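You operate a simulated robot arm through the tools that you are given. There is no shell and no other tool.

The job below is to be done with a simulated two-armed robot. You get a single attempt, and the scene is never put back.

JOB
Bin the dip with the earliest date and put the latest one in the well with the blue dot.
Fine: shut the bin lid again.

It is judged by the outcome, as a careful person would: the job done as asked, and still so three seconds after it is handed in. It fails if anything else is knocked over, pushed out of place, dropped, spilled or broken. A push-on lid holds only when it is set on centred and level and pressed home; a screw cap is set on level and turned clockwise until tight.

ROBOT AND FRAMES
Two 6-joint arms with fingered hands on one trunk that stands fixed in place. Base frame: the origin is at the foot of the trunk, x ahead of it, y to its left, z up; the work surface is at about z = 90. Units: cm, degrees, N and s.
The left shoulder is at [2, 15.7, 82.9], the right one opposite. With the tool pointing down near the work surface each hand reaches from about 10 to 82 cm from the base axis, measured 20 degrees to its own side. Payload 4.1 kg a hand.
Tool frame (each hand has its own): the origin (TCP) lies between the finger pads and is the grasp point; the fingertips stand 3.3 cm ahead of it; z points along the fingers, y is the line along which they close. Largest opening 11.2 cm; the body of the gripper starts 3.9 cm behind the TCP. The gripper is a hand of 4 fingers: y runs from the thumb to the fingers, the wrist lies at [-1.6, -11.8, -20] in the tool frame, and closing takes about 1.5 s.
Orientation is that of the tool frame in the base frame, as a unit quaternion [x, y, z, w]. With the fingers straight down and the wrist toward the robot, the tool's x, y and z point along [0, 1, 0], [1, 0, 0] and [0, 0, -1] of the base frame.

CONTROLS
- The arms move only by the tool nudge_tool. It takes "left_rows", "right_rows" or both (then of equal length, played together; a hand with none holds still); each is a list that holds one entry, the list of rows, each a list of 7 numbers: the turn, a rotation vector about the base's x, y, z in units of 60 degrees (1.0 is 60 degrees), then the shift along the base's x, y, z in units of 150 mm (1.0 is 150 mm), then the opening, from 0 (shut) to 1 (fully open). In form: [[[rx, ry, rz, tx, ty, tz, grip], ...]]. A call has 1 to 20 rows; each row is the pose to reach, as a shift and turn from the pose commanded when the call began. A call with a number of a shift or a turn outside -1 to 1 is refused whole. Each row takes 0.2 s and may step no farther than 5 cm and 8.6 degrees from the row before; otherwise, or with a gripper value out of range, the whole call is refused. A pose out of reach is approached as far as the arm can. The call stops where the force on the tool passes 40 N (or 10 N more than at its start, if that is more) or the arm is blocked; 0.2 s more then pass. The fingers move at their own pace (about 7.2 cm/s each) and stop on an object; they squeeze with about 22 N. The grip force told is the motor's: it shows also when the fingers shut on nothing. Time passes only in rows, and 0.2 s behind the last, so rows that repeat a pose let the fingers close. It gives the time, the measured TCP pose, the force on the tool (base axes), the opening and the grip force at its end, in the units of the frame above (readings bear some noise), with the torque about the TCP (base axes, N m) and any sound that the robot's microphone picked up.
- Cameras (640 x 400 px; columns grow to the right, rows downward): "scene" is now at [5.49, -2.41, 146.02]; the picture's right is [-0.25, -0.97, 0.00], its down [-0.57, 0.15, -0.80] and it looks along [0.78, -0.20, -0.59] (base axes); focal length 359 px, centre (320, 200). "left" rides on the left gripper at [-6.6, -8.9, -13] in its tool frame; the picture's right is [-0.79, -0.29, 0.54], its down [0.55, -0.71, 0.44] and it looks along [0.26, 0.64, 0.72] (tool axes); focal length 247 px, centre (320, 200). "right" rides on the right gripper at [6.6, -8.9, -13] in its tool frame; the picture's right is [-0.79, 0.29, -0.54], its down [-0.55, -0.71, 0.44] and it looks along [-0.26, 0.64, 0.72] (tool axes); focal length 247 px, centre (320, 200). There is no depth. A picture from a camera that has moved, and an enlarged one, comes with that camera's place and axes in the base frame and with its lens.
- get_image(camera): a new picture of that camera. It takes no simulated time.
- hand_shape(shape, hand): the hand has 4 fingers and takes this shape, open, in about a second: jaw (thumb against the fingers, like two jaws); tri (thumb and two fingers); tip (a fingertip pinch); poke (one finger out to press); point (the index stretched); flat (the hand flat); cup (the hand cupped); fist (a fist). The gripper value then closes the fingers along that shape, each until it touches; the sizes above hold for jaw. It gives what a move gives, with no picture.
- pan_tilt(pan, tilt): turns the head with the scene camera to pan (to the left, within 86 degrees either way) and tilt (down, from -29 to 69), counted from straight ahead of the robot. It gives what a move gives.
- zoom(camera, box): a new picture of the part [left, top, right, bottom] of that camera's present view, enlarged. It takes no simulated time.
- job_done(): hands the job in; it is judged then, once.

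Nothing tells you positions but the pictures and the camera data. Unless the task says otherwise, let go and move clear before handing in.

The tools are called as a command line: name --argument value ..., lists and objects as JSON in quotes. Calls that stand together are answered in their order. nudge_tool: Moves the arms, as the interface text tells. Its arguments: {"type":"object","properties":{"left_rows":{"type":"array"},"right_rows":{"type":"array"}},"required":[]} The other tools are called the same way: hand_shape (shape, hand) gives the hand a shape; pan_tilt (pan, tilt) turns the head that bears the scene camera; get_image (camera) takes a picture; zoom (camera, box) takes an enlarged picture of a part of a camera's view; job_done () hands the job in.

At the start:

```text
t: 0.0
left_tcp_pos: [45.59, 8.05, 121.21]
left_tcp_rot: [0.777, 0.629, 0.0, 0.0]
left_wrist_force: [0.1, -0.1, 0.4]
left_moment: [0.02, -0.02, 0.01]
left_opening: 11.18
left_grasp_force: 0.1
left_shape: jaw
right_tcp_pos: [46.67, -28.51, 121.56]
right_tcp_rot: [0.776, 0.631, 0.0, 0.001]
right_wrist_force: [0.1, 0.4, -0.4]
right_moment: [-0.01, -0.01, 0.02]
right_opening: 11.17
right_grasp_force: 0.0
right_shape: jaw
head pan, tilt: [-14.7, 36.5]
```

scene: 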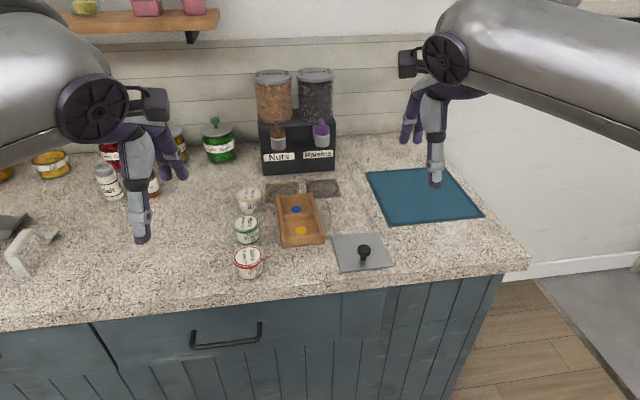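
right: 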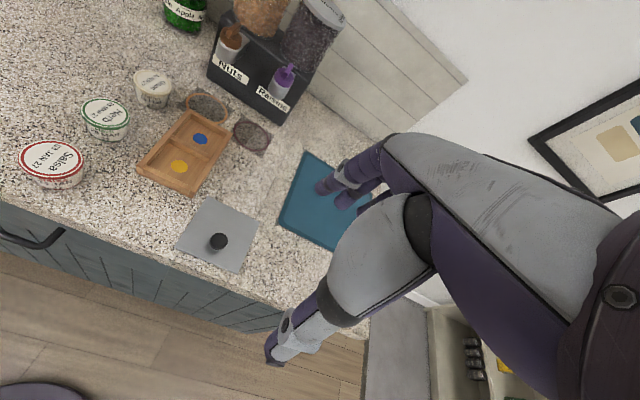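
left: 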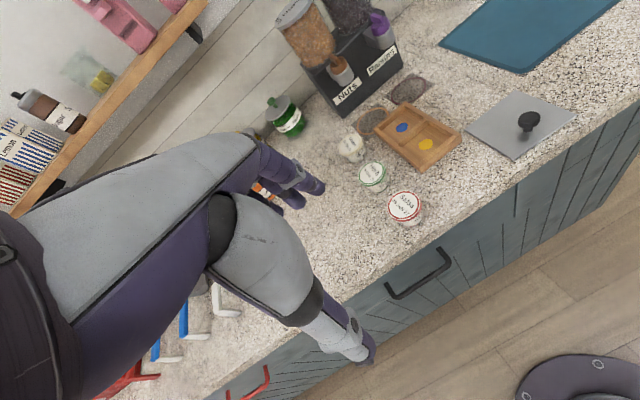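

I see three dip tubs (cream, green, red), a wooden tray with a blue-dotted and a yellow-dotted well, and a steel plate with a knob that may be the bin lid set in the counter. I'll zoom in to read the dates and check the layout.

zoom --camera "scene" --box '[220, 180, 300, 290]'

zoom --camera "right" --box '[0, 50, 220, 200]'

zoom --camera "left" --box '[320, 80, 480, 240]'

zoom --camera "scene" --box '[260, 170, 420, 280]'

zoom --camera "right" --box '[130, 80, 290, 280]'

```text
3.64 times, centred on (260, 235) of scene
camera zoom: at [5.49, -2.41, 146.02], right [-0.25, -0.97, 0.0], down [-0.57, 0.15, -0.8], along [0.78, -0.2, -0.59], focal length 1307 px, centre (538, 73)
```

zoom: 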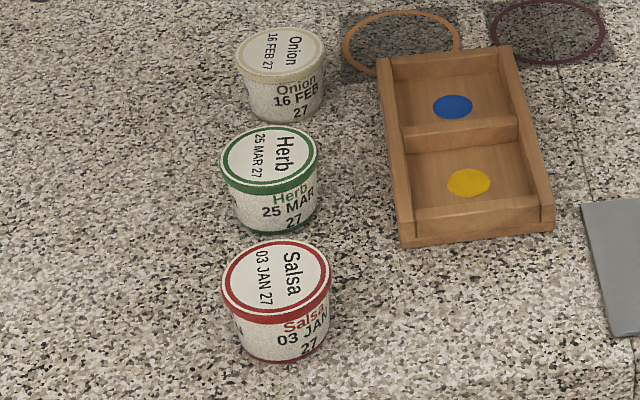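

```text
2.67 times, centred on (110, 125) of right
camera zoom: at [39.25, -20.24, 134.63], right [0.12, -0.83, 0.54], down [-0.81, -0.4, -0.44], along [0.58, -0.38, -0.72], focal length 659 px, centre (880, 400)
```

zoom: 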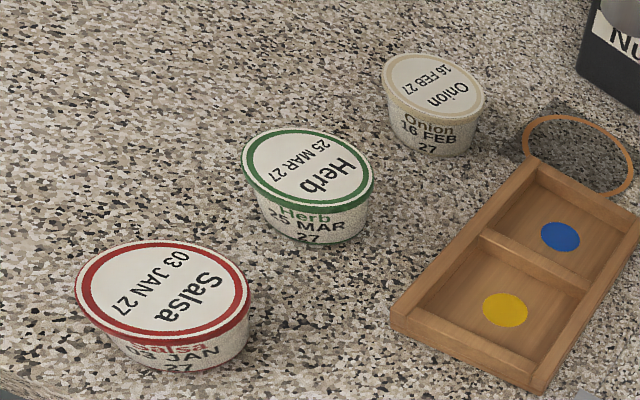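

```text
2.50 times, centred on (400, 160) of left
camera zoom: at [35.48, 3.49, 134.17], right [-0.44, -0.72, -0.54], down [-0.58, 0.69, -0.44], along [0.68, 0.12, -0.72], focal length 617 px, centre (120, 300)
```

zoom: 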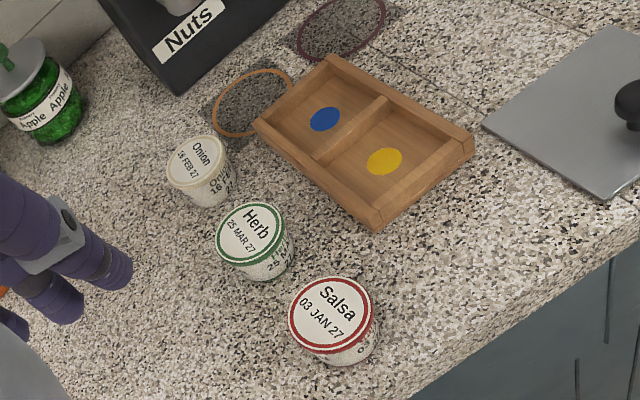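

```text
3.64 times, centred on (340, 225) of scene
camera zoom: at [5.49, -2.41, 146.02], right [-0.25, -0.97, 0.0], down [-0.57, 0.15, -0.8], along [0.78, -0.2, -0.59], focal length 1307 px, centre (247, 109)
```

zoom: 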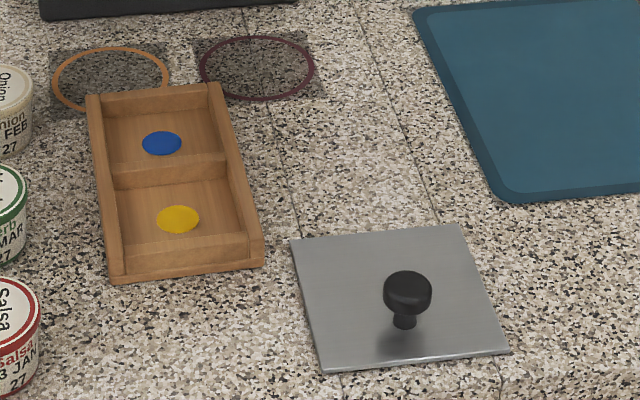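

```text
2.00 times, centred on (210, 180) of right
camera zoom: at [39.25, -20.24, 134.63], right [0.12, -0.83, 0.54], down [-0.81, -0.4, -0.44], along [0.58, -0.38, -0.72], focal length 494 px, centre (540, 240)
```

zoom: 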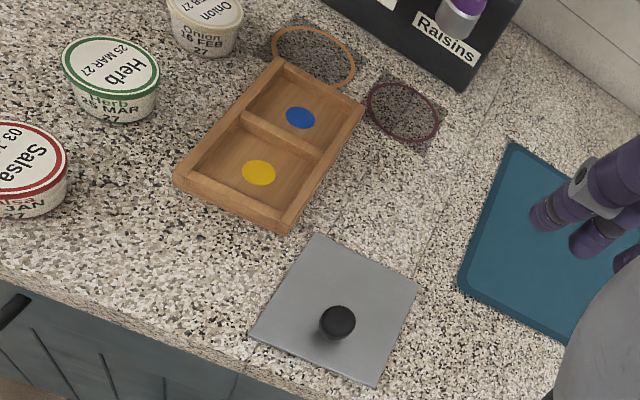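

The dates read Salsa 03 JAN 27 (earliest, to be binned), Onion 16 FEB 27, and Herb 25 MAR 27 (latest, for the blue well). Next I look around to make sure which thing is the bin and how its lid works.

pan_tilt --pan -45 --tilt 50

get_image --camera "scene"

pan_tilt --pan 40 --tilt 45

get_image --camera "scene"

pan_tilt --pan -15 --tilt 60

get_image --camera "scene"

zoom --camera "scene" --box '[200, 60, 440, 210]'

```text
t: 0.9
left_tcp_pos: [45.69, 8.02, 121.15]
left_tcp_rot: [0.777, 0.63, 0.0, 0.0]
left_wrist_force: [0.5, 0.8, 0.0]
left_moment: [0.0, 0.02, 0.01]
left_opening: 11.16
left_grasp_force: 0.1
left_shape: jaw
right_tcp_pos: [46.64, -28.64, 121.56]
right_tcp_rot: [0.776, 0.631, 0.0, 0.0]
right_wrist_force: [-0.3, -0.5, -0.2]
right_moment: [0.0, 0.0, 0.02]
right_opening: 11.2
right_grasp_force: 0.0
right_shape: jaw
head pan, tilt: [-45.0, 50.0]
```

```text
taken
```

scene: 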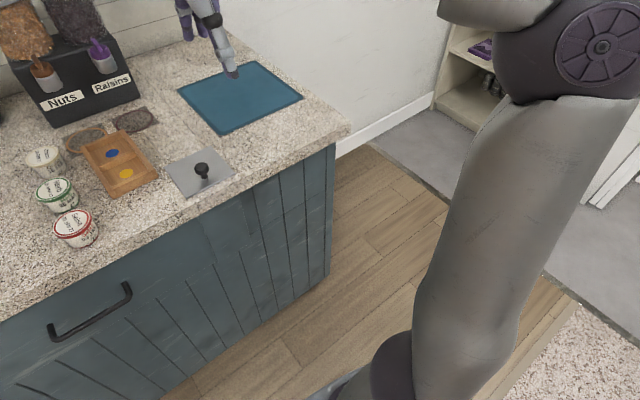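

```text
t: 2.5
left_tcp_pos: [45.62, 8.18, 121.13]
left_tcp_rot: [0.777, 0.63, 0.0, -0.001]
left_wrist_force: [0.1, -0.3, 0.3]
left_moment: [0.03, 0.01, 0.03]
left_opening: 11.15
left_grasp_force: 0.0
left_shape: jaw
right_tcp_pos: [46.71, -28.69, 121.57]
right_tcp_rot: [0.776, 0.631, 0.0, 0.0]
right_wrist_force: [-0.1, -1.1, -0.1]
right_moment: [0.0, -0.02, -0.01]
right_opening: 11.16
right_grasp_force: 0.1
right_shape: jaw
head pan, tilt: [40.0, 45.0]
```

```text
taken
```

scene: 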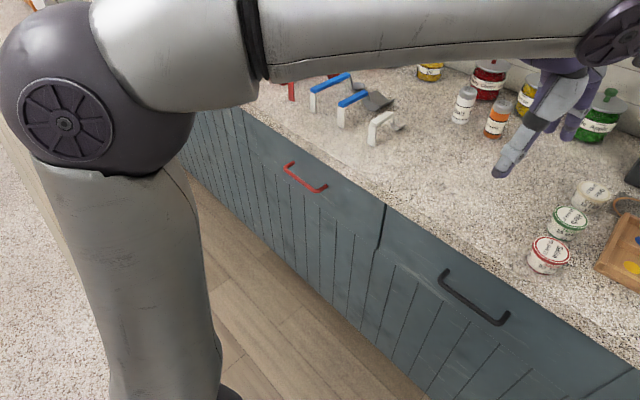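

```text
t: 3.8
left_tcp_pos: [45.72, 8.12, 121.25]
left_tcp_rot: [0.776, 0.63, 0.0, 0.0]
left_wrist_force: [-1.2, 0.3, -0.4]
left_moment: [0.02, -0.04, 0.02]
left_opening: 11.13
left_grasp_force: 0.0
left_shape: jaw
right_tcp_pos: [46.56, -28.59, 121.59]
right_tcp_rot: [0.776, 0.631, 0.0, 0.0]
right_wrist_force: [-0.3, 0.2, 1.0]
right_moment: [-0.01, 0.01, -0.02]
right_opening: 11.17
right_grasp_force: 0.0
right_shape: jaw
head pan, tilt: [-15.0, 60.0]
```

```text
taken
```

scene: 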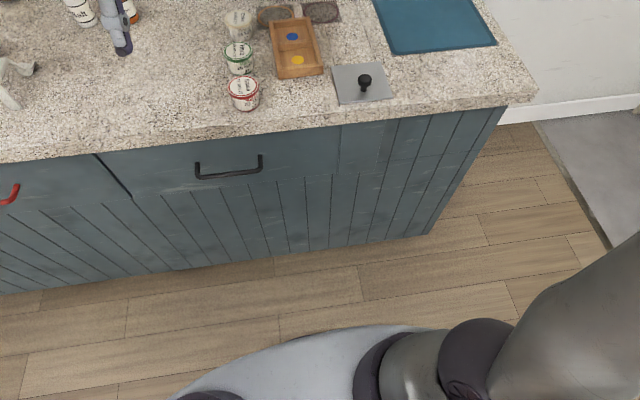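

```text
2.67 times, centred on (320, 135) of scene
camera zoom: at [3.49, -1.92, 142.81], right [-0.26, -0.97, 0.0], down [-0.84, 0.22, -0.5], along [0.48, -0.13, -0.87], focal length 958 px, centre (320, 373)
```

zoom: 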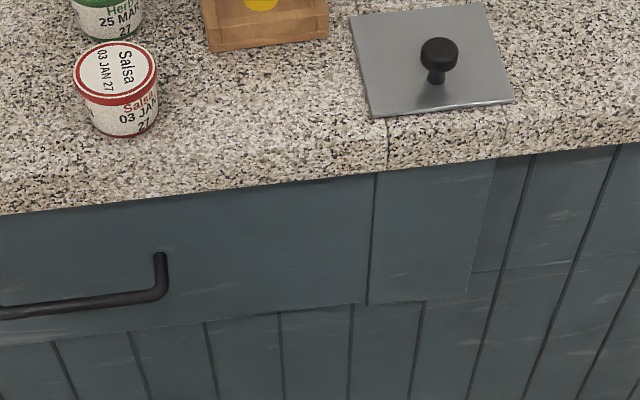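

Salsa sits near (58.6, -1.4), Herb near (69.2, -2.1), the blue dot near (75.4, -14.7), and the square steel plate with an off-centre knob near (57.8, -25.3), which must be the bin lid since it sits over a seam in the counter. I'll bring the right hand's camera closer to see how the lid is mounted.

pan_tilt --pan -20 --tilt 42

nudge_tool --right_rows '[[[0, 0, 0, 0.06, 0.03, -0.2, 1], [0, 0, 0, 0.12, 0.06, -0.4, 1], [0, 0, 0, 0.18, 0.08, -0.6, 1], [0, 0, 0, 0.24, 0.1, -0.8, 1], [0, 0, 0, 0.3, 0.1, -0.95, 1]]]'

get_image --camera "right"

get_image --camera "scene"

```text
t: 4.6
left_tcp_pos: [45.74, 8.11, 121.18]
left_tcp_rot: [0.777, 0.63, 0.0, 0.001]
left_wrist_force: [-0.9, 0.6, -0.2]
left_moment: [-0.01, 0.0, 0.01]
left_opening: 11.16
left_grasp_force: 0.0
left_shape: jaw
right_tcp_pos: [46.59, -28.66, 121.52]
right_tcp_rot: [0.776, 0.631, 0.0, 0.0]
right_wrist_force: [0.0, 0.4, -0.4]
right_moment: [-0.01, 0.02, -0.03]
right_opening: 11.17
right_grasp_force: 0.1
right_shape: jaw
head pan, tilt: [-20.0, 42.0]
```

```text
t: 5.8
left_tcp_pos: [45.67, 8.08, 121.12]
left_tcp_rot: [0.777, 0.629, 0.001, 0.0]
left_wrist_force: [0.2, 0.0, 0.5]
left_moment: [-0.02, 0.01, 0.0]
left_opening: 11.17
left_grasp_force: 0.0
left_shape: jaw
right_tcp_pos: [51.18, -27.15, 107.31]
right_tcp_rot: [0.776, 0.631, -0.001, 0.0]
right_wrist_force: [-1.8, 0.0, -0.4]
right_moment: [-0.02, 0.01, 0.01]
right_opening: 11.18
right_grasp_force: 0.1
right_shape: jaw
head pan, tilt: [-20.0, 42.0]
```

```text
taken
camera right: at [43.73, -18.77, 120.37], right [0.12, -0.83, 0.54], down [-0.81, -0.4, -0.44], along [0.58, -0.38, -0.72], focal length 247 px, centre (320, 200)
```

right: 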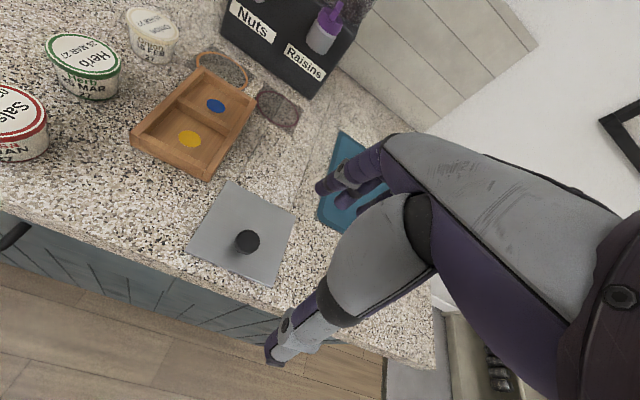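

```text
taken
```

scene: 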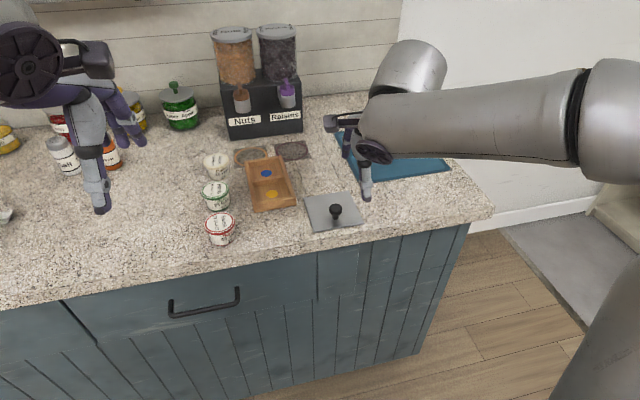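

The lid still looks like a thin square plate whose knob is nearer the front edge. I'll zoom in for hinge or slide details.

zoom --camera "right" --box '[170, 170, 320, 300]'

zoom --camera "scene" --box '[290, 180, 380, 240]'

zoom --camera "scene" --box '[190, 140, 310, 250]'

```text
3.08 times, centred on (245, 235) of right
camera zoom: at [43.73, -18.77, 120.37], right [0.12, -0.83, 0.54], down [-0.81, -0.4, -0.44], along [0.58, -0.38, -0.72], focal length 760 px, centre (551, 92)
```

zoom: 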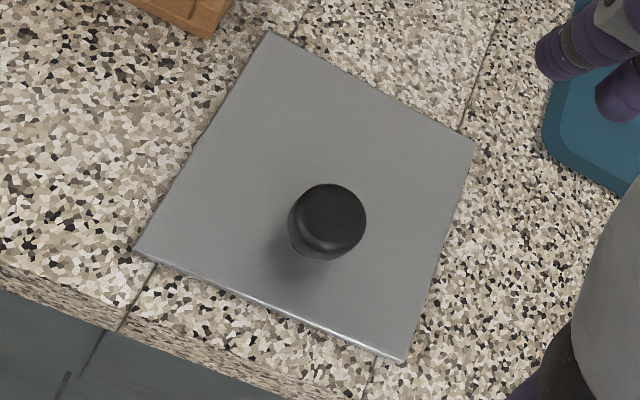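

```text
6.67 times, centred on (335, 210) of scene
camera zoom: at [4.89, -3.06, 145.19], right [-0.34, -0.94, 0.0], down [-0.63, 0.23, -0.74], along [0.7, -0.25, -0.67], focal length 2396 px, centre (220, 133)
```

zoom: 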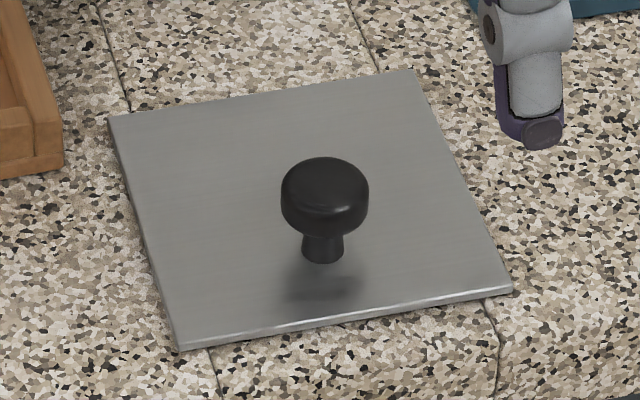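

```text
3.64 times, centred on (250, 195) of scene
camera zoom: at [4.89, -3.06, 145.19], right [-0.34, -0.94, 0.0], down [-0.63, 0.23, -0.74], along [0.7, -0.25, -0.67], focal length 1307 px, centre (574, 218)
```

zoom: 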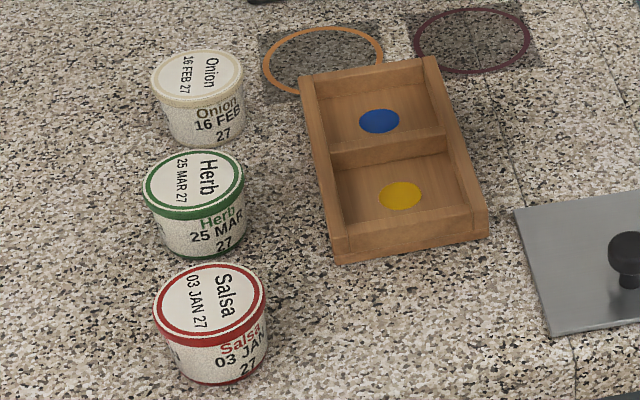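

The knob stands at about (55.4, -24.7) with its head between z ≈ 92 and 94, so the plate may hinge at the back or lift off. I'll lower the right hand onto the knob with a partly closed jaw.

nudge_tool --right_rows '[[[0, 0, 0, 0.1, 0.05, -0.1, 0.6], [0, 0, 0, 0.2, 0.11, -0.25, 0.55], [0, 0, 0, 0.287, 0.16, -0.45, 0.55], [0, 0, 0, 0.287, 0.16, -0.62, 0.55]]]'

get_image --camera "right"

zoom --camera "scene" --box '[270, 140, 410, 240]'

```text
t: 6.8
left_tcp_pos: [45.75, 8.02, 121.11]
left_tcp_rot: [0.776, 0.63, 0.0, 0.0]
left_wrist_force: [-1.0, 0.4, -0.2]
left_moment: [0.02, 0.0, 0.0]
left_opening: 11.16
left_grasp_force: 0.1
left_shape: jaw
right_tcp_pos: [55.42, -24.72, 98.04]
right_tcp_rot: [0.776, 0.63, 0.0, 0.0]
right_wrist_force: [0.3, 0.1, 0.7]
right_moment: [-0.03, -0.02, -0.02]
right_opening: 6.19
right_grasp_force: 0.0
right_shape: jaw
head pan, tilt: [-20.0, 42.0]
```

```text
taken
camera right: at [48.06, -16.32, 111.09], right [0.12, -0.83, 0.54], down [-0.81, -0.4, -0.44], along [0.58, -0.38, -0.72], focal length 247 px, centre (320, 200)
```

right: 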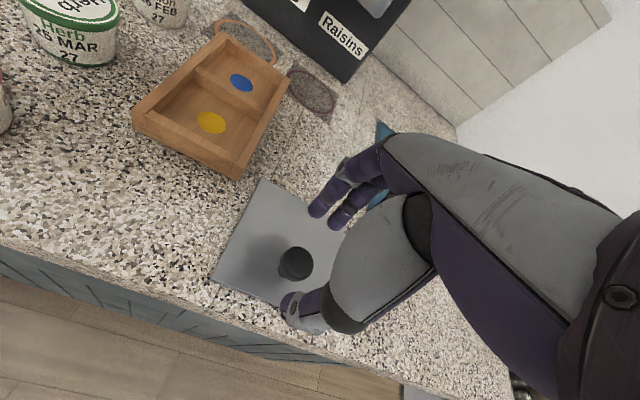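

```text
4.00 times, centred on (340, 190) of scene
camera zoom: at [4.89, -3.05, 145.19], right [-0.34, -0.94, 0.0], down [-0.63, 0.23, -0.74], along [0.7, -0.25, -0.67], focal length 1437 px, centre (240, 240)
```

zoom: 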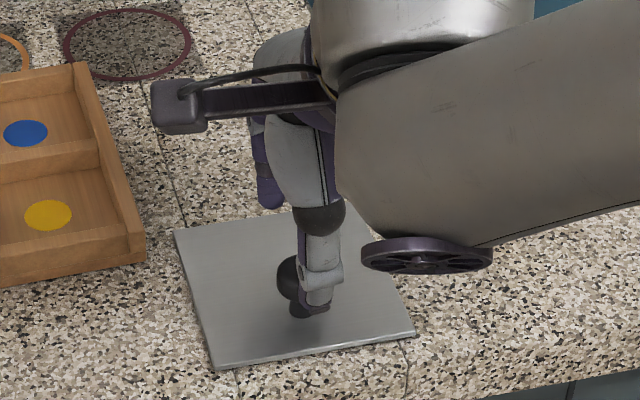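

The knob lies where I reckoned, straight below the grasp point. I'll go down to it and close.

nudge_tool --right_rows '[[[0, 0, 0, 0, 0, -0.1, 0.55], [0, 0, 0, 0, 0, -0.2, 0.55], [0, 0, 0, 0, 0, -0.21, 0.3], [0, 0, 0, 0, 0, -0.21, 0.1], [0, 0, 0, 0, 0, -0.21, 0.0], [0, 0, 0, 0, 0, -0.21, 0.0], [0, 0, 0, 0, 0, -0.21, 0.0], [0, 0, 0, 0, 0, -0.21, 0.0]]]'

get_image --camera "right"

zoom --camera "scene" --box '[270, 140, 410, 240]'

```text
t: 8.6
left_tcp_pos: [45.83, 8.09, 121.25]
left_tcp_rot: [0.776, 0.631, 0.0, -0.001]
left_wrist_force: [0.2, 0.3, -0.4]
left_moment: [0.01, 0.04, 0.0]
left_opening: 11.16
left_grasp_force: 0.0
left_shape: jaw
right_tcp_pos: [55.46, -24.73, 94.81]
right_tcp_rot: [0.777, 0.63, 0.0, -0.001]
right_wrist_force: [-0.2, 3.6, -7.7]
right_moment: [0.04, -0.02, 0.04]
right_opening: 1.47
right_grasp_force: 22.2
right_shape: jaw
head pan, tilt: [-20.0, 42.0]
```

```text
taken
camera right: at [48.08, -16.39, 107.93], right [0.12, -0.83, 0.54], down [-0.81, -0.4, -0.43], along [0.58, -0.38, -0.72], focal length 247 px, centre (320, 200)
```

right: 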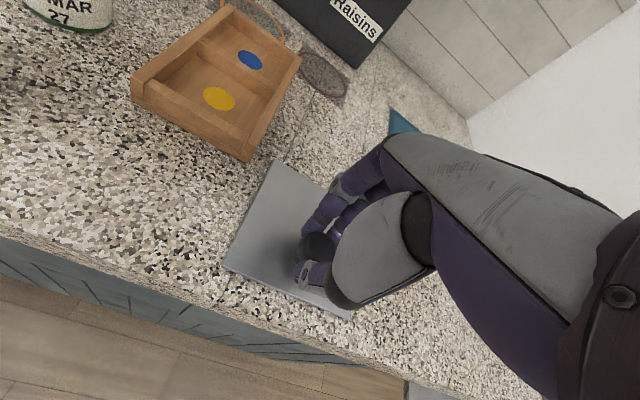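

```text
4.00 times, centred on (340, 190) of scene
camera zoom: at [4.92, -3.06, 145.19], right [-0.34, -0.94, 0.0], down [-0.63, 0.23, -0.74], along [0.7, -0.25, -0.67], focal length 1437 px, centre (240, 240)
```

zoom: 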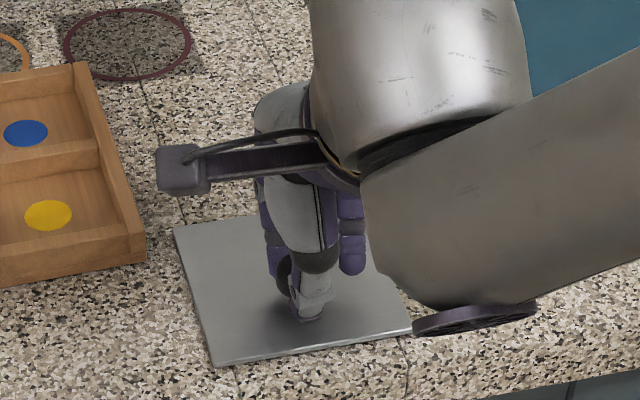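

The hand has closed to 1.5 cm, so it seems to hold the knob's stem beneath the head. I'll lift a little and watch how the lid moves.

nudge_tool --right_rows '[[[0, 0, 0, 0, 0, 0.03, 0], [0, 0, 0, 0, 0, 0.06, 0], [0, 0, 0, 0, 0, 0.09, 0]]]'

get_image --camera "right"

zoom --camera "scene" --box '[270, 140, 410, 240]'

```text
t: 9.2
left_tcp_pos: [45.7, 8.11, 121.16]
left_tcp_rot: [0.777, 0.63, 0.0, 0.0]
left_wrist_force: [0.5, -0.1, -0.1]
left_moment: [0.0, 0.03, 0.02]
left_opening: 11.14
left_grasp_force: 0.0
left_shape: jaw
right_tcp_pos: [55.03, -24.71, 94.97]
right_tcp_rot: [0.777, 0.63, -0.006, -0.006]
right_wrist_force: [0.7, 1.3, -13.4]
right_moment: [0.02, -0.1, 0.09]
right_opening: 1.39
right_grasp_force: 21.7
right_shape: jaw
head pan, tilt: [-20.0, 42.0]
stopped in row 3 (right hand): the force on the tool passed its limit at 42 N (the readings are from after the stop); the commanded pose is now the measured one
```

```text
taken
camera right: at [48.01, -16.35, 108.16], right [0.13, -0.83, 0.54], down [-0.82, -0.4, -0.42], along [0.56, -0.38, -0.73], focal length 247 px, centre (320, 200)
```

right: 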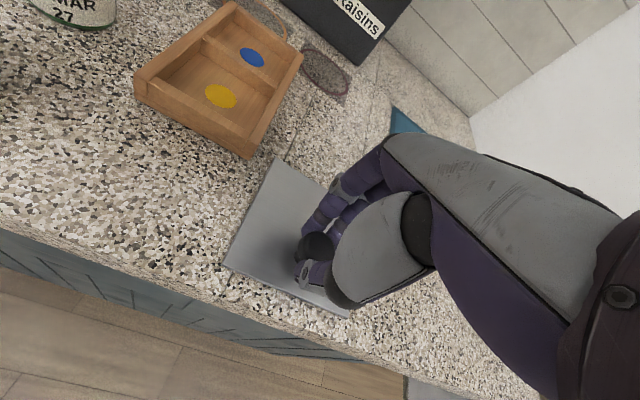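

```text
4.00 times, centred on (340, 190) of scene
camera zoom: at [4.95, -3.07, 145.19], right [-0.34, -0.94, 0.0], down [-0.63, 0.23, -0.74], along [0.7, -0.25, -0.67], focal length 1437 px, centre (240, 240)
```

zoom: 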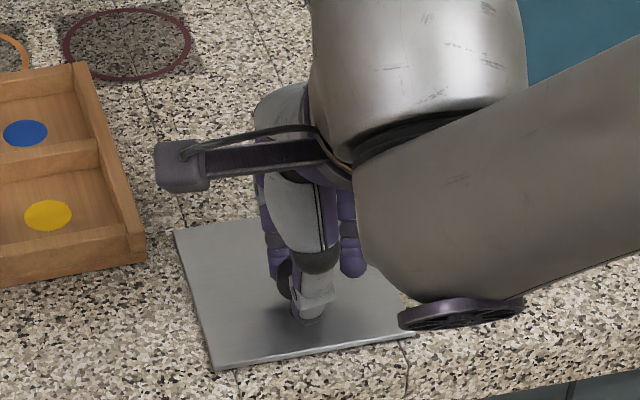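

The lid resisted a straight lift past 40 N and the hand crept about 0.4 cm toward me, so it may slide or hinge rather than lift off. I'll look closely at the lid's edges before trying anything else.

zoom --camera "scene" --box '[290, 180, 380, 240]'

zoom --camera "right" --box '[210, 150, 370, 330]'

zoom --camera "left" --box '[440, 60, 600, 180]'

```text
6.67 times, centred on (335, 210) of scene
camera zoom: at [4.95, -3.07, 145.19], right [-0.34, -0.94, 0.0], down [-0.63, 0.23, -0.74], along [0.7, -0.25, -0.67], focal length 2396 px, centre (220, 133)
```

zoom: 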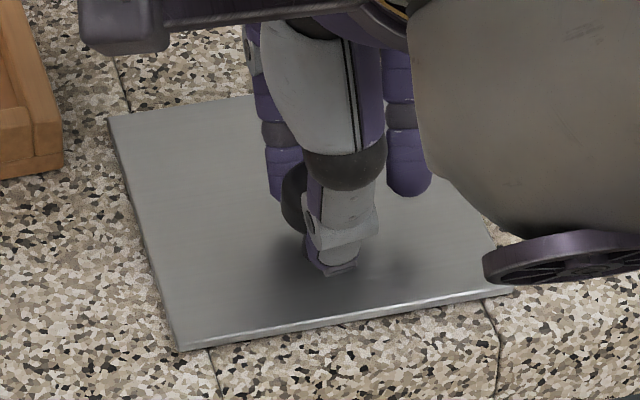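

```text
2.22 times, centred on (290, 240) of right
camera zoom: at [48.01, -16.35, 108.16], right [0.13, -0.83, 0.54], down [-0.82, -0.4, -0.42], along [0.56, -0.38, -0.73], focal length 549 px, centre (387, 111)
```

zoom: 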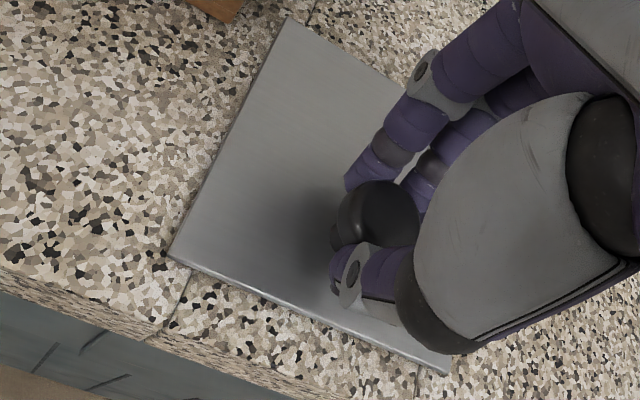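

```text
3.33 times, centred on (520, 120) of left
camera zoom: at [35.53, 3.48, 134.15], right [-0.44, -0.72, -0.54], down [-0.58, 0.69, -0.44], along [0.68, 0.12, -0.72], focal length 823 px, centre (-347, 467)
```

zoom: 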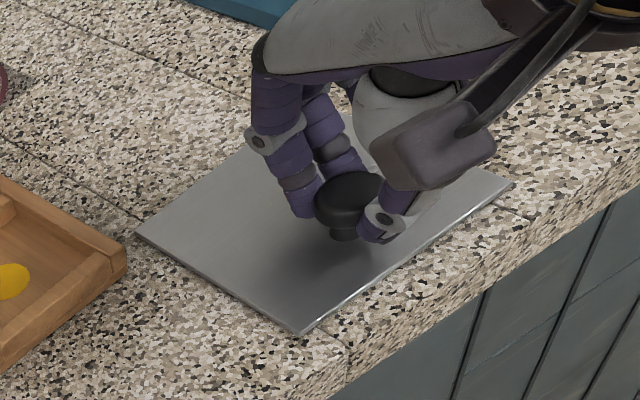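

The lid itself hasn't stirred, so it probably slides. With the knob still held, I'll ease the upward pull and try a short push straight back, away from the robot.

nudge_tool --right_rows '[[[0, 0, 0, 0.02, 0, -0.01, 0], [0, 0, 0, 0.04, 0, -0.01, 0], [0, 0, 0, 0.06, 0, -0.01, 0], [0, 0, 0, 0.08, 0, -0.01, 0], [0, 0, 0, 0.1, 0, -0.01, 0]]]'

zoom --camera "scene" --box '[290, 180, 380, 240]'

zoom --camera "left" --box '[440, 60, 600, 180]'

```text
t: 10.4
left_tcp_pos: [45.65, 8.06, 121.16]
left_tcp_rot: [0.777, 0.63, 0.0, 0.0]
left_wrist_force: [-0.8, -0.2, 0.5]
left_moment: [-0.03, -0.04, 0.02]
left_opening: 11.16
left_grasp_force: 0.0
left_shape: jaw
right_tcp_pos: [56.82, -24.75, 95.01]
right_tcp_rot: [0.776, 0.631, -0.006, -0.004]
right_wrist_force: [-0.8, -3.7, -18.3]
right_moment: [-0.04, 0.01, 0.05]
right_opening: 1.39
right_grasp_force: 21.7
right_shape: jaw
head pan, tilt: [-20.0, 42.0]
```

```text
6.67 times, centred on (335, 210) of scene
camera zoom: at [4.95, -3.09, 145.19], right [-0.34, -0.94, 0.0], down [-0.63, 0.23, -0.74], along [0.7, -0.25, -0.67], focal length 2396 px, centre (220, 133)
```

zoom: 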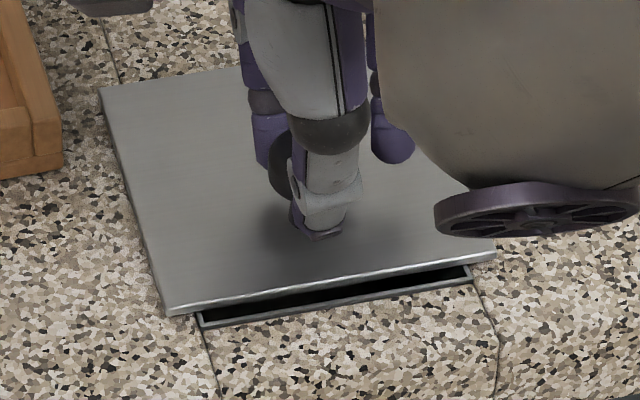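

```text
3.33 times, centred on (520, 120) of left
camera zoom: at [35.52, 3.46, 134.16], right [-0.44, -0.72, -0.54], down [-0.58, 0.69, -0.44], along [0.68, 0.12, -0.72], focal length 823 px, centre (-347, 467)
```

zoom: 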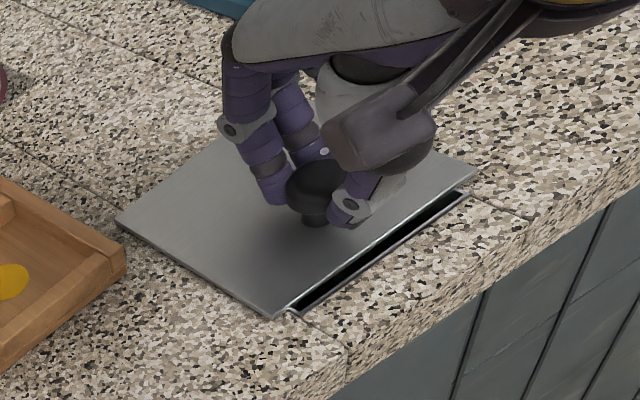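

The lid slides straight back on its track and the bin opening shows at the front edge. I'll carry on sliding it back along its own line.

nudge_tool --right_rows '[[[0, 0, 0, 0.05, -0.018, 0, 0], [0, 0, 0, 0.1, -0.025, 0, 0], [0, 0, 0, 0.16, -0.032, 0, 0], [0, 0, 0, 0.22, -0.04, 0, 0], [0, 0, 0, 0.28, -0.047, 0, 0], [0, 0, 0, 0.34, -0.054, 0, 0], [0, 0, 0, 0.4, -0.061, 0, 0], [0, 0, 0, 0.45, -0.067, 0, 0]]]'

zoom --camera "scene" --box '[270, 140, 410, 240]'

get_image --camera "right"

zoom --camera "left" --box '[440, 60, 600, 180]'

```text
t: 12.2
left_tcp_pos: [45.74, 8.16, 121.05]
left_tcp_rot: [0.776, 0.63, -0.001, 0.0]
left_wrist_force: [1.3, 0.0, -0.4]
left_moment: [0.0, 0.0, 0.01]
left_opening: 11.14
left_grasp_force: 0.0
left_shape: jaw
right_tcp_pos: [63.44, -25.54, 94.88]
right_tcp_rot: [0.776, 0.631, -0.005, -0.004]
right_wrist_force: [1.1, 8.4, -14.3]
right_moment: [0.12, -0.07, 0.13]
right_opening: 1.37
right_grasp_force: 22.0
right_shape: jaw
head pan, tilt: [-20.0, 42.0]
```

```text
4.00 times, centred on (340, 190) of scene
camera zoom: at [4.94, -3.05, 145.19], right [-0.34, -0.94, 0.0], down [-0.63, 0.23, -0.74], along [0.7, -0.25, -0.67], focal length 1437 px, centre (240, 240)
```

zoom: 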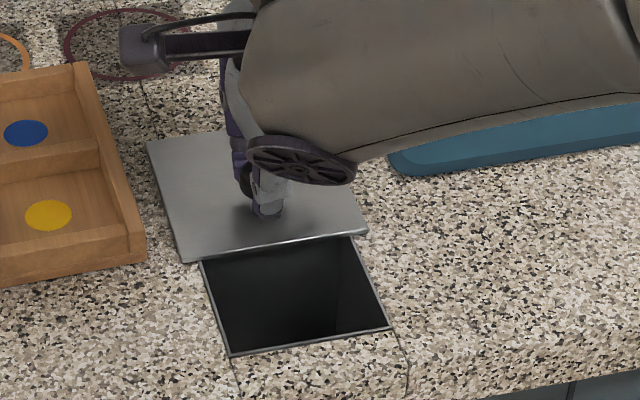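

```text
taken
camera right: at [56.33, -17.32, 108.14], right [0.13, -0.83, 0.54], down [-0.81, -0.4, -0.43], along [0.57, -0.38, -0.73], focal length 247 px, centre (320, 200)
```

right: 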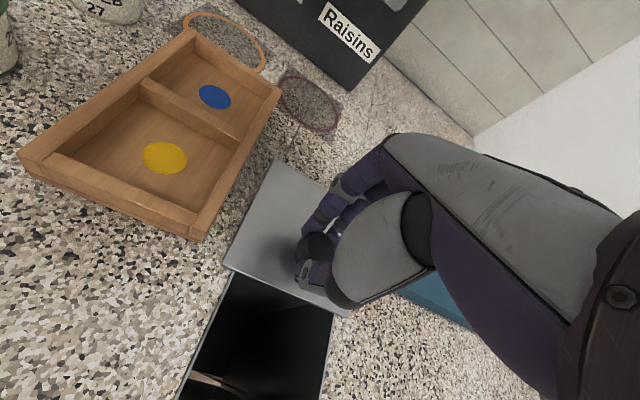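

```text
3.33 times, centred on (520, 120) of left
camera zoom: at [35.52, 3.51, 134.16], right [-0.44, -0.72, -0.54], down [-0.58, 0.69, -0.44], along [0.68, 0.12, -0.72], focal length 823 px, centre (-347, 467)
```

zoom: 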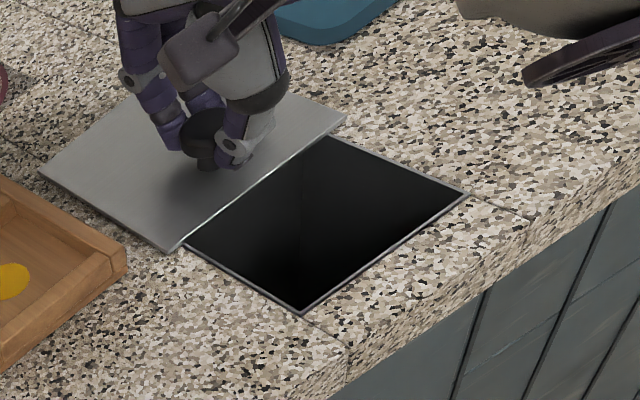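

The bin is open about 8 cm. I'll slide a little farther for room, then let go of the knob and rise.

nudge_tool --right_rows '[[[0, 0, 0, 0.04, 0.008, 0, 0], [0, 0, 0, 0.08, 0.008, 0, 0], [0, 0, 0, 0.11, 0.008, 0, 0]]]'

zoom --camera "scene" --box '[270, 140, 410, 240]'

```text
t: 13.0
left_tcp_pos: [45.67, 8.18, 121.21]
left_tcp_rot: [0.777, 0.63, 0.0, 0.0]
left_wrist_force: [1.0, -0.1, 0.4]
left_moment: [-0.02, -0.03, 0.0]
left_opening: 11.15
left_grasp_force: 0.0
left_shape: jaw
right_tcp_pos: [65.15, -25.79, 94.96]
right_tcp_rot: [0.777, 0.63, -0.006, -0.004]
right_wrist_force: [-1.1, -1.5, -16.4]
right_moment: [-0.03, -0.06, 0.04]
right_opening: 1.38
right_grasp_force: 21.9
right_shape: jaw
head pan, tilt: [-20.0, 42.0]
```

```text
4.00 times, centred on (340, 190) of scene
camera zoom: at [4.94, -3.09, 145.19], right [-0.34, -0.94, 0.0], down [-0.63, 0.23, -0.74], along [0.7, -0.25, -0.67], focal length 1437 px, centre (240, 240)
```

zoom: 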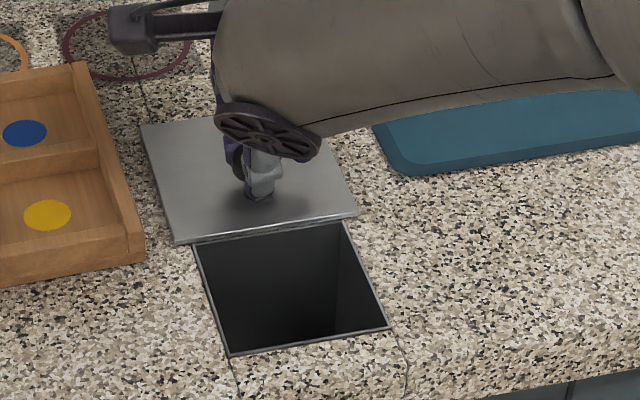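

The bin is now open nearly its full 10 cm, with its centre near (58.1, -25.3). I release the knob and lift the right hand clear.

nudge_tool --right_rows '[[[0, 0, 0, 0, 0, 0, 0.3], [0, 0, 0, 0, 0, 0, 0.55], [0, 0, 0, 0, 0, 0, 0.55], [0, 0, 0, 0, 0, 0, 0.55], [0, 0, 0, 0, 0, 0.15, 0.55], [0, 0, 0, 0, 0, 0.4, 0.6], [0, 0, 0, -0.1, 0.1, 0.7, 0.8], [0, 0, 0, -0.2, 0.2, 0.9, 0.8]]]'

get_image --camera "scene"

get_image --camera "right"

```text
t: 14.8
left_tcp_pos: [45.71, 8.06, 121.22]
left_tcp_rot: [0.776, 0.631, 0.0, 0.0]
left_wrist_force: [-0.3, -0.9, 0.5]
left_moment: [0.02, 0.02, 0.0]
left_opening: 11.16
left_grasp_force: 0.0
left_shape: jaw
right_tcp_pos: [62.25, -22.6, 108.55]
right_tcp_rot: [0.776, 0.631, -0.004, -0.004]
right_wrist_force: [-0.3, 0.2, -0.2]
right_moment: [-0.03, 0.04, -0.02]
right_opening: 8.93
right_grasp_force: 0.0
right_shape: jaw
head pan, tilt: [-20.0, 42.0]
```

```text
taken
```

scene: 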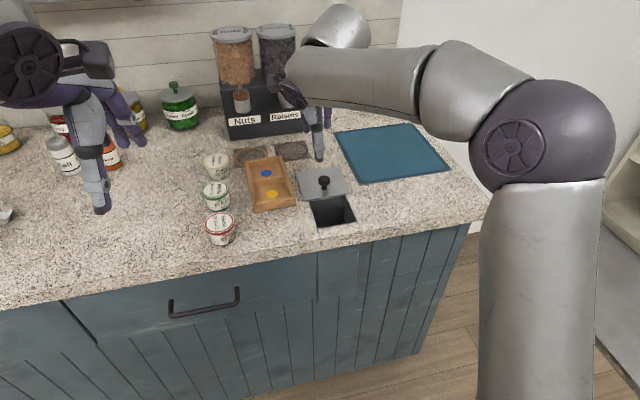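

```text
taken
camera right: at [54.9, -14.33, 121.72], right [0.13, -0.83, 0.54], down [-0.81, -0.4, -0.42], along [0.57, -0.38, -0.73], focal length 247 px, centre (320, 200)
```

right: 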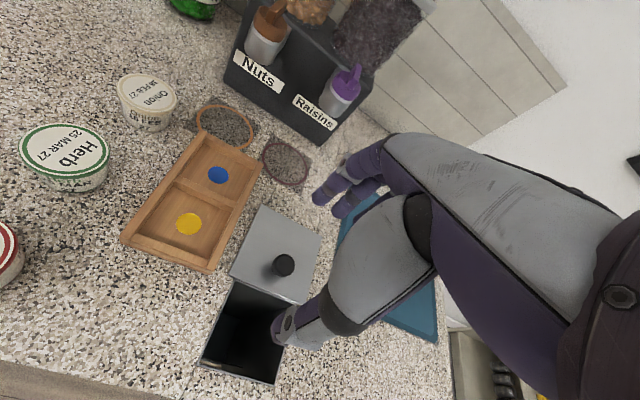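

The lid stays open where I left it. Now I move the left arm out of the way and bring the right hand over toward the Salsa tub.

nudge_tool --left_rows '[[[0, 0, 0, -0.05, 0.2, 0, 1], [0, 0, 0, -0.1, 0.4, 0, 1], [0, 0, 0, -0.15, 0.6, 0, 1], [0, 0, 0, -0.2, 0.8, 0, 1], [0, 0, 0, -0.25, 1.0, 0, 1]]]' --right_rows '[[[0, 0, 0, -0.05, 0.2, 0, 0.8], [0, 0, 0, -0.1, 0.4, 0, 0.8], [0, 0, 0, -0.15, 0.6, 0, 0.8], [0, 0, 0, -0.2, 0.8, 0, 0.8], [0, 0, 0, -0.24, 0.98, 0, 0.8]]]'

nudge_tool --right_rows '[[[0, 0, 0, 0, 0.2, 0, 0.8], [0, 0, 0, 0, 0.42, 0, 0.8], [0, 0, 0, 0, 0.42, -0.2, 0.75], [0, 0, 0, 0, 0.42, -0.4, 0.75]]]'

get_image --camera "right"

get_image --camera "scene"

zoom --camera "scene" --box '[150, 140, 290, 260]'

```text
t: 16.0
left_tcp_pos: [41.95, 22.95, 121.27]
left_tcp_rot: [0.776, 0.63, 0.0, 0.0]
left_wrist_force: [0.6, -1.2, 0.4]
left_moment: [0.02, 0.0, 0.03]
left_opening: 11.18
left_grasp_force: 0.1
left_shape: jaw
right_tcp_pos: [58.66, -7.73, 108.58]
right_tcp_rot: [0.776, 0.63, -0.004, -0.004]
right_wrist_force: [0.3, -0.4, 0.7]
right_moment: [0.06, 0.01, -0.01]
right_opening: 8.92
right_grasp_force: 0.0
right_shape: jaw
head pan, tilt: [-20.0, 42.0]
```

```text
t: 17.0
left_tcp_pos: [41.96, 23.06, 121.29]
left_tcp_rot: [0.777, 0.63, 0.0, 0.0]
left_wrist_force: [-0.3, -0.5, -0.3]
left_moment: [0.02, -0.01, 0.0]
left_opening: 11.21
left_grasp_force: 0.1
left_shape: jaw
right_tcp_pos: [58.46, -1.54, 102.39]
right_tcp_rot: [0.776, 0.631, -0.004, -0.004]
right_wrist_force: [-0.8, -0.9, -0.2]
right_moment: [0.02, -0.03, 0.0]
right_opening: 8.44
right_grasp_force: 0.1
right_shape: jaw
head pan, tilt: [-20.0, 42.0]
```

```text
taken
camera right: at [51.23, 6.75, 115.6], right [0.12, -0.83, 0.54], down [-0.81, -0.4, -0.43], along [0.57, -0.38, -0.73], focal length 247 px, centre (320, 200)
```

right: 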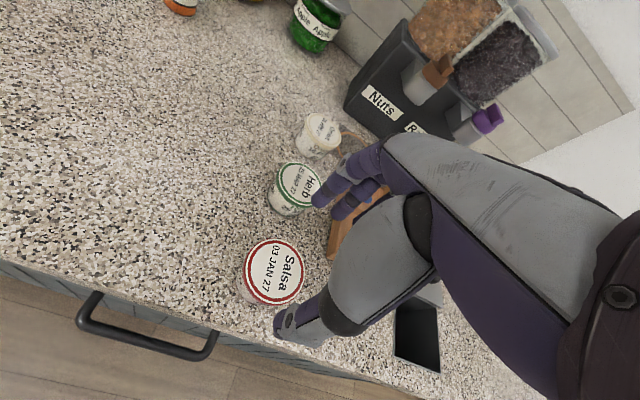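

```text
taken
```

scene: 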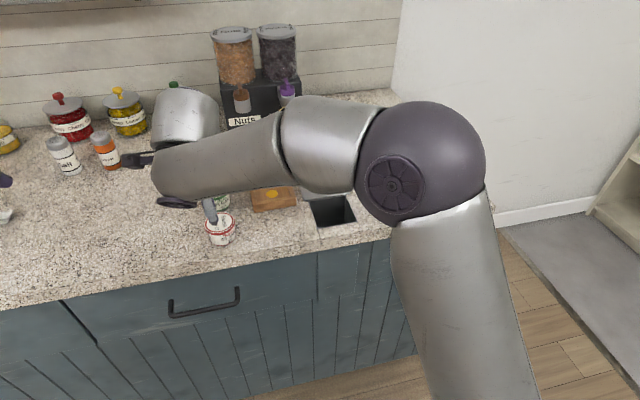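

```text
3.33 times, centred on (220, 200) of scene
camera zoom: at [4.89, -3.06, 145.19], right [-0.34, -0.94, 0.0], down [-0.63, 0.23, -0.74], along [0.7, -0.25, -0.67], focal length 1198 px, centre (653, 200)
```

zoom: 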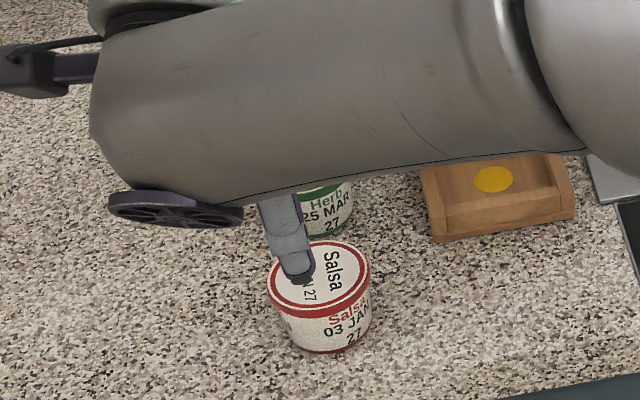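

From the wrist view the Salsa lid is centred under the grasp point to within about 0.3 cm, with clearance to Herb. I'll descend and close on it.

nudge_tool --right_rows '[[[0, 0, 0, 0, 0.015, -0.15, 0.75], [0, 0, 0, 0, 0.015, -0.3, 0.75], [0, 0, 0, 0, 0.015, -0.42, 0.75], [0, 0, 0, 0, 0.015, -0.5, 0.75], [0, 0, 0, 0, 0.015, -0.5, 0.75]]]'

get_image --camera "right"

zoom --camera "scene" --box '[150, 140, 290, 260]'

get_image --camera "left"

```text
t: 18.2
left_tcp_pos: [41.89, 22.95, 121.15]
left_tcp_rot: [0.776, 0.63, 0.0, 0.0]
left_wrist_force: [-0.2, 0.1, 0.5]
left_moment: [-0.03, -0.04, -0.01]
left_opening: 11.17
left_grasp_force: 0.1
left_shape: jaw
right_tcp_pos: [58.55, -1.18, 94.72]
right_tcp_rot: [0.776, 0.631, -0.005, -0.005]
right_wrist_force: [0.0, -0.2, 0.2]
right_moment: [0.0, -0.02, 0.03]
right_opening: 8.45
right_grasp_force: 0.1
right_shape: jaw
head pan, tilt: [-20.0, 42.0]
```

```text
taken
camera right: at [51.3, 7.05, 107.98], right [0.12, -0.83, 0.54], down [-0.81, -0.4, -0.43], along [0.57, -0.38, -0.73], focal length 247 px, centre (320, 200)
```

right: 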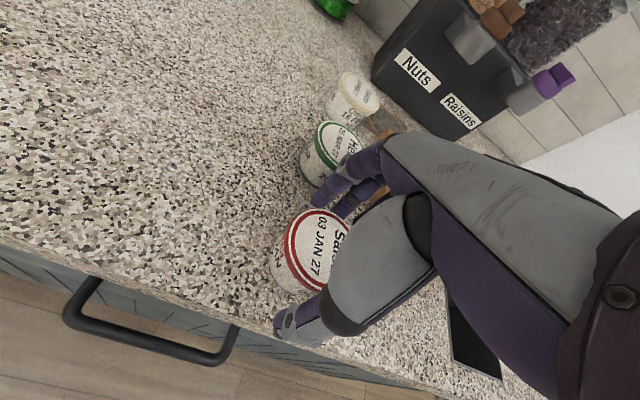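

```text
3.33 times, centred on (220, 200) of scene
camera zoom: at [4.9, -3.06, 145.19], right [-0.34, -0.94, 0.0], down [-0.63, 0.23, -0.74], along [0.7, -0.25, -0.67], focal length 1198 px, centre (653, 200)
```

zoom: 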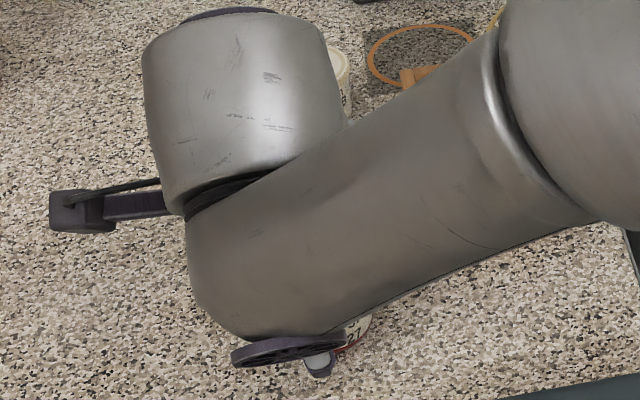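

```text
taken
camera left: at [31.74, 18.4, 134.21], right [-0.44, -0.72, -0.54], down [-0.58, 0.69, -0.44], along [0.68, 0.12, -0.72], focal length 247 px, centre (320, 200)
```

left: 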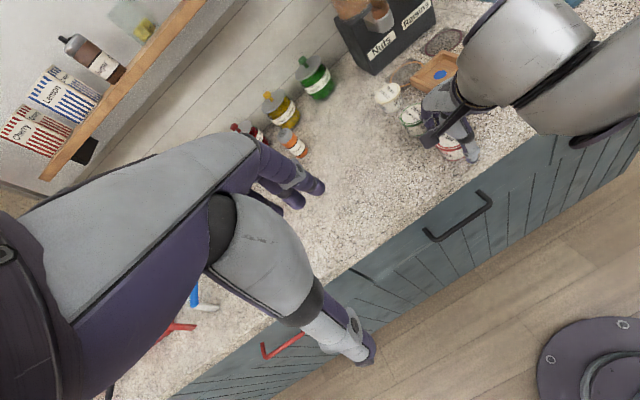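

The thumb and fingers straddle the Salsa tub without touching Herb. I'll close the hand.

nudge_tool --right_rows '[[[0, 0, 0, 0, 0, 0, 0.5], [0, 0, 0, 0, 0, 0, 0.3], [0, 0, 0, 0, 0, 0, 0.2], [0, 0, 0, 0, 0, 0, 0.2], [0, 0, 0, 0, 0, 0, 0.2], [0, 0, 0, 0, 0, 0, 0.2]]]'

get_image --camera "right"

zoom --camera "left" --box '[360, 60, 520, 180]'

```text
t: 19.6
left_tcp_pos: [41.92, 23.09, 121.12]
left_tcp_rot: [0.776, 0.63, 0.0, 0.001]
left_wrist_force: [-0.3, 0.0, 0.8]
left_moment: [0.01, -0.02, 0.0]
left_opening: 11.19
left_grasp_force: 0.0
left_shape: jaw
right_tcp_pos: [58.6, -1.4, 94.78]
right_tcp_rot: [0.776, 0.631, -0.005, -0.005]
right_wrist_force: [1.1, 0.3, 0.0]
right_moment: [-0.01, 0.03, 0.0]
right_opening: 4.74
right_grasp_force: 22.4
right_shape: jaw
head pan, tilt: [-20.0, 42.0]
```

```text
taken
camera right: at [51.3, 7.04, 108.0], right [0.12, -0.83, 0.54], down [-0.81, -0.4, -0.43], along [0.57, -0.38, -0.73], focal length 247 px, centre (320, 200)
```

right: 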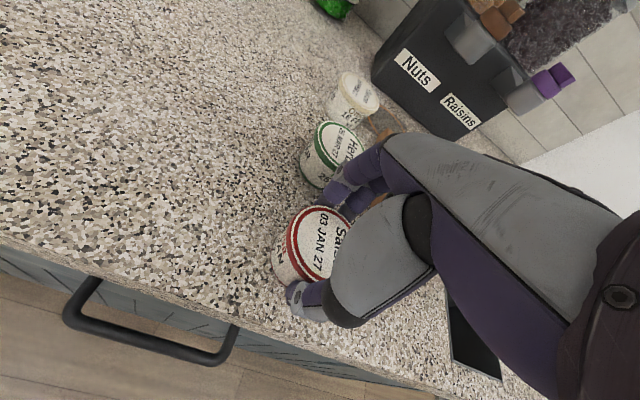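

```text
3.33 times, centred on (440, 120) of left
camera zoom: at [31.75, 18.4, 134.2], right [-0.44, -0.72, -0.54], down [-0.58, 0.69, -0.44], along [0.68, 0.12, -0.72], focal length 823 px, centre (-80, 467)
```

zoom: 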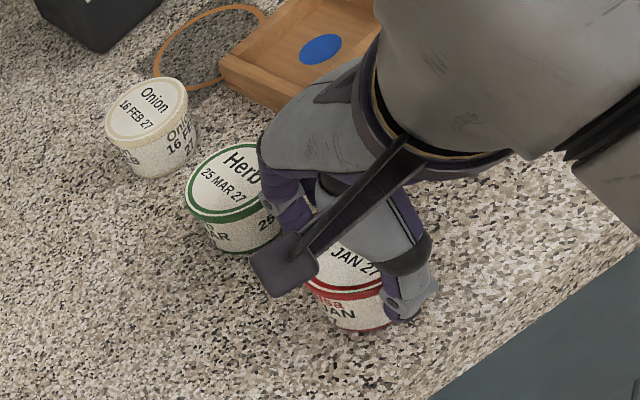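

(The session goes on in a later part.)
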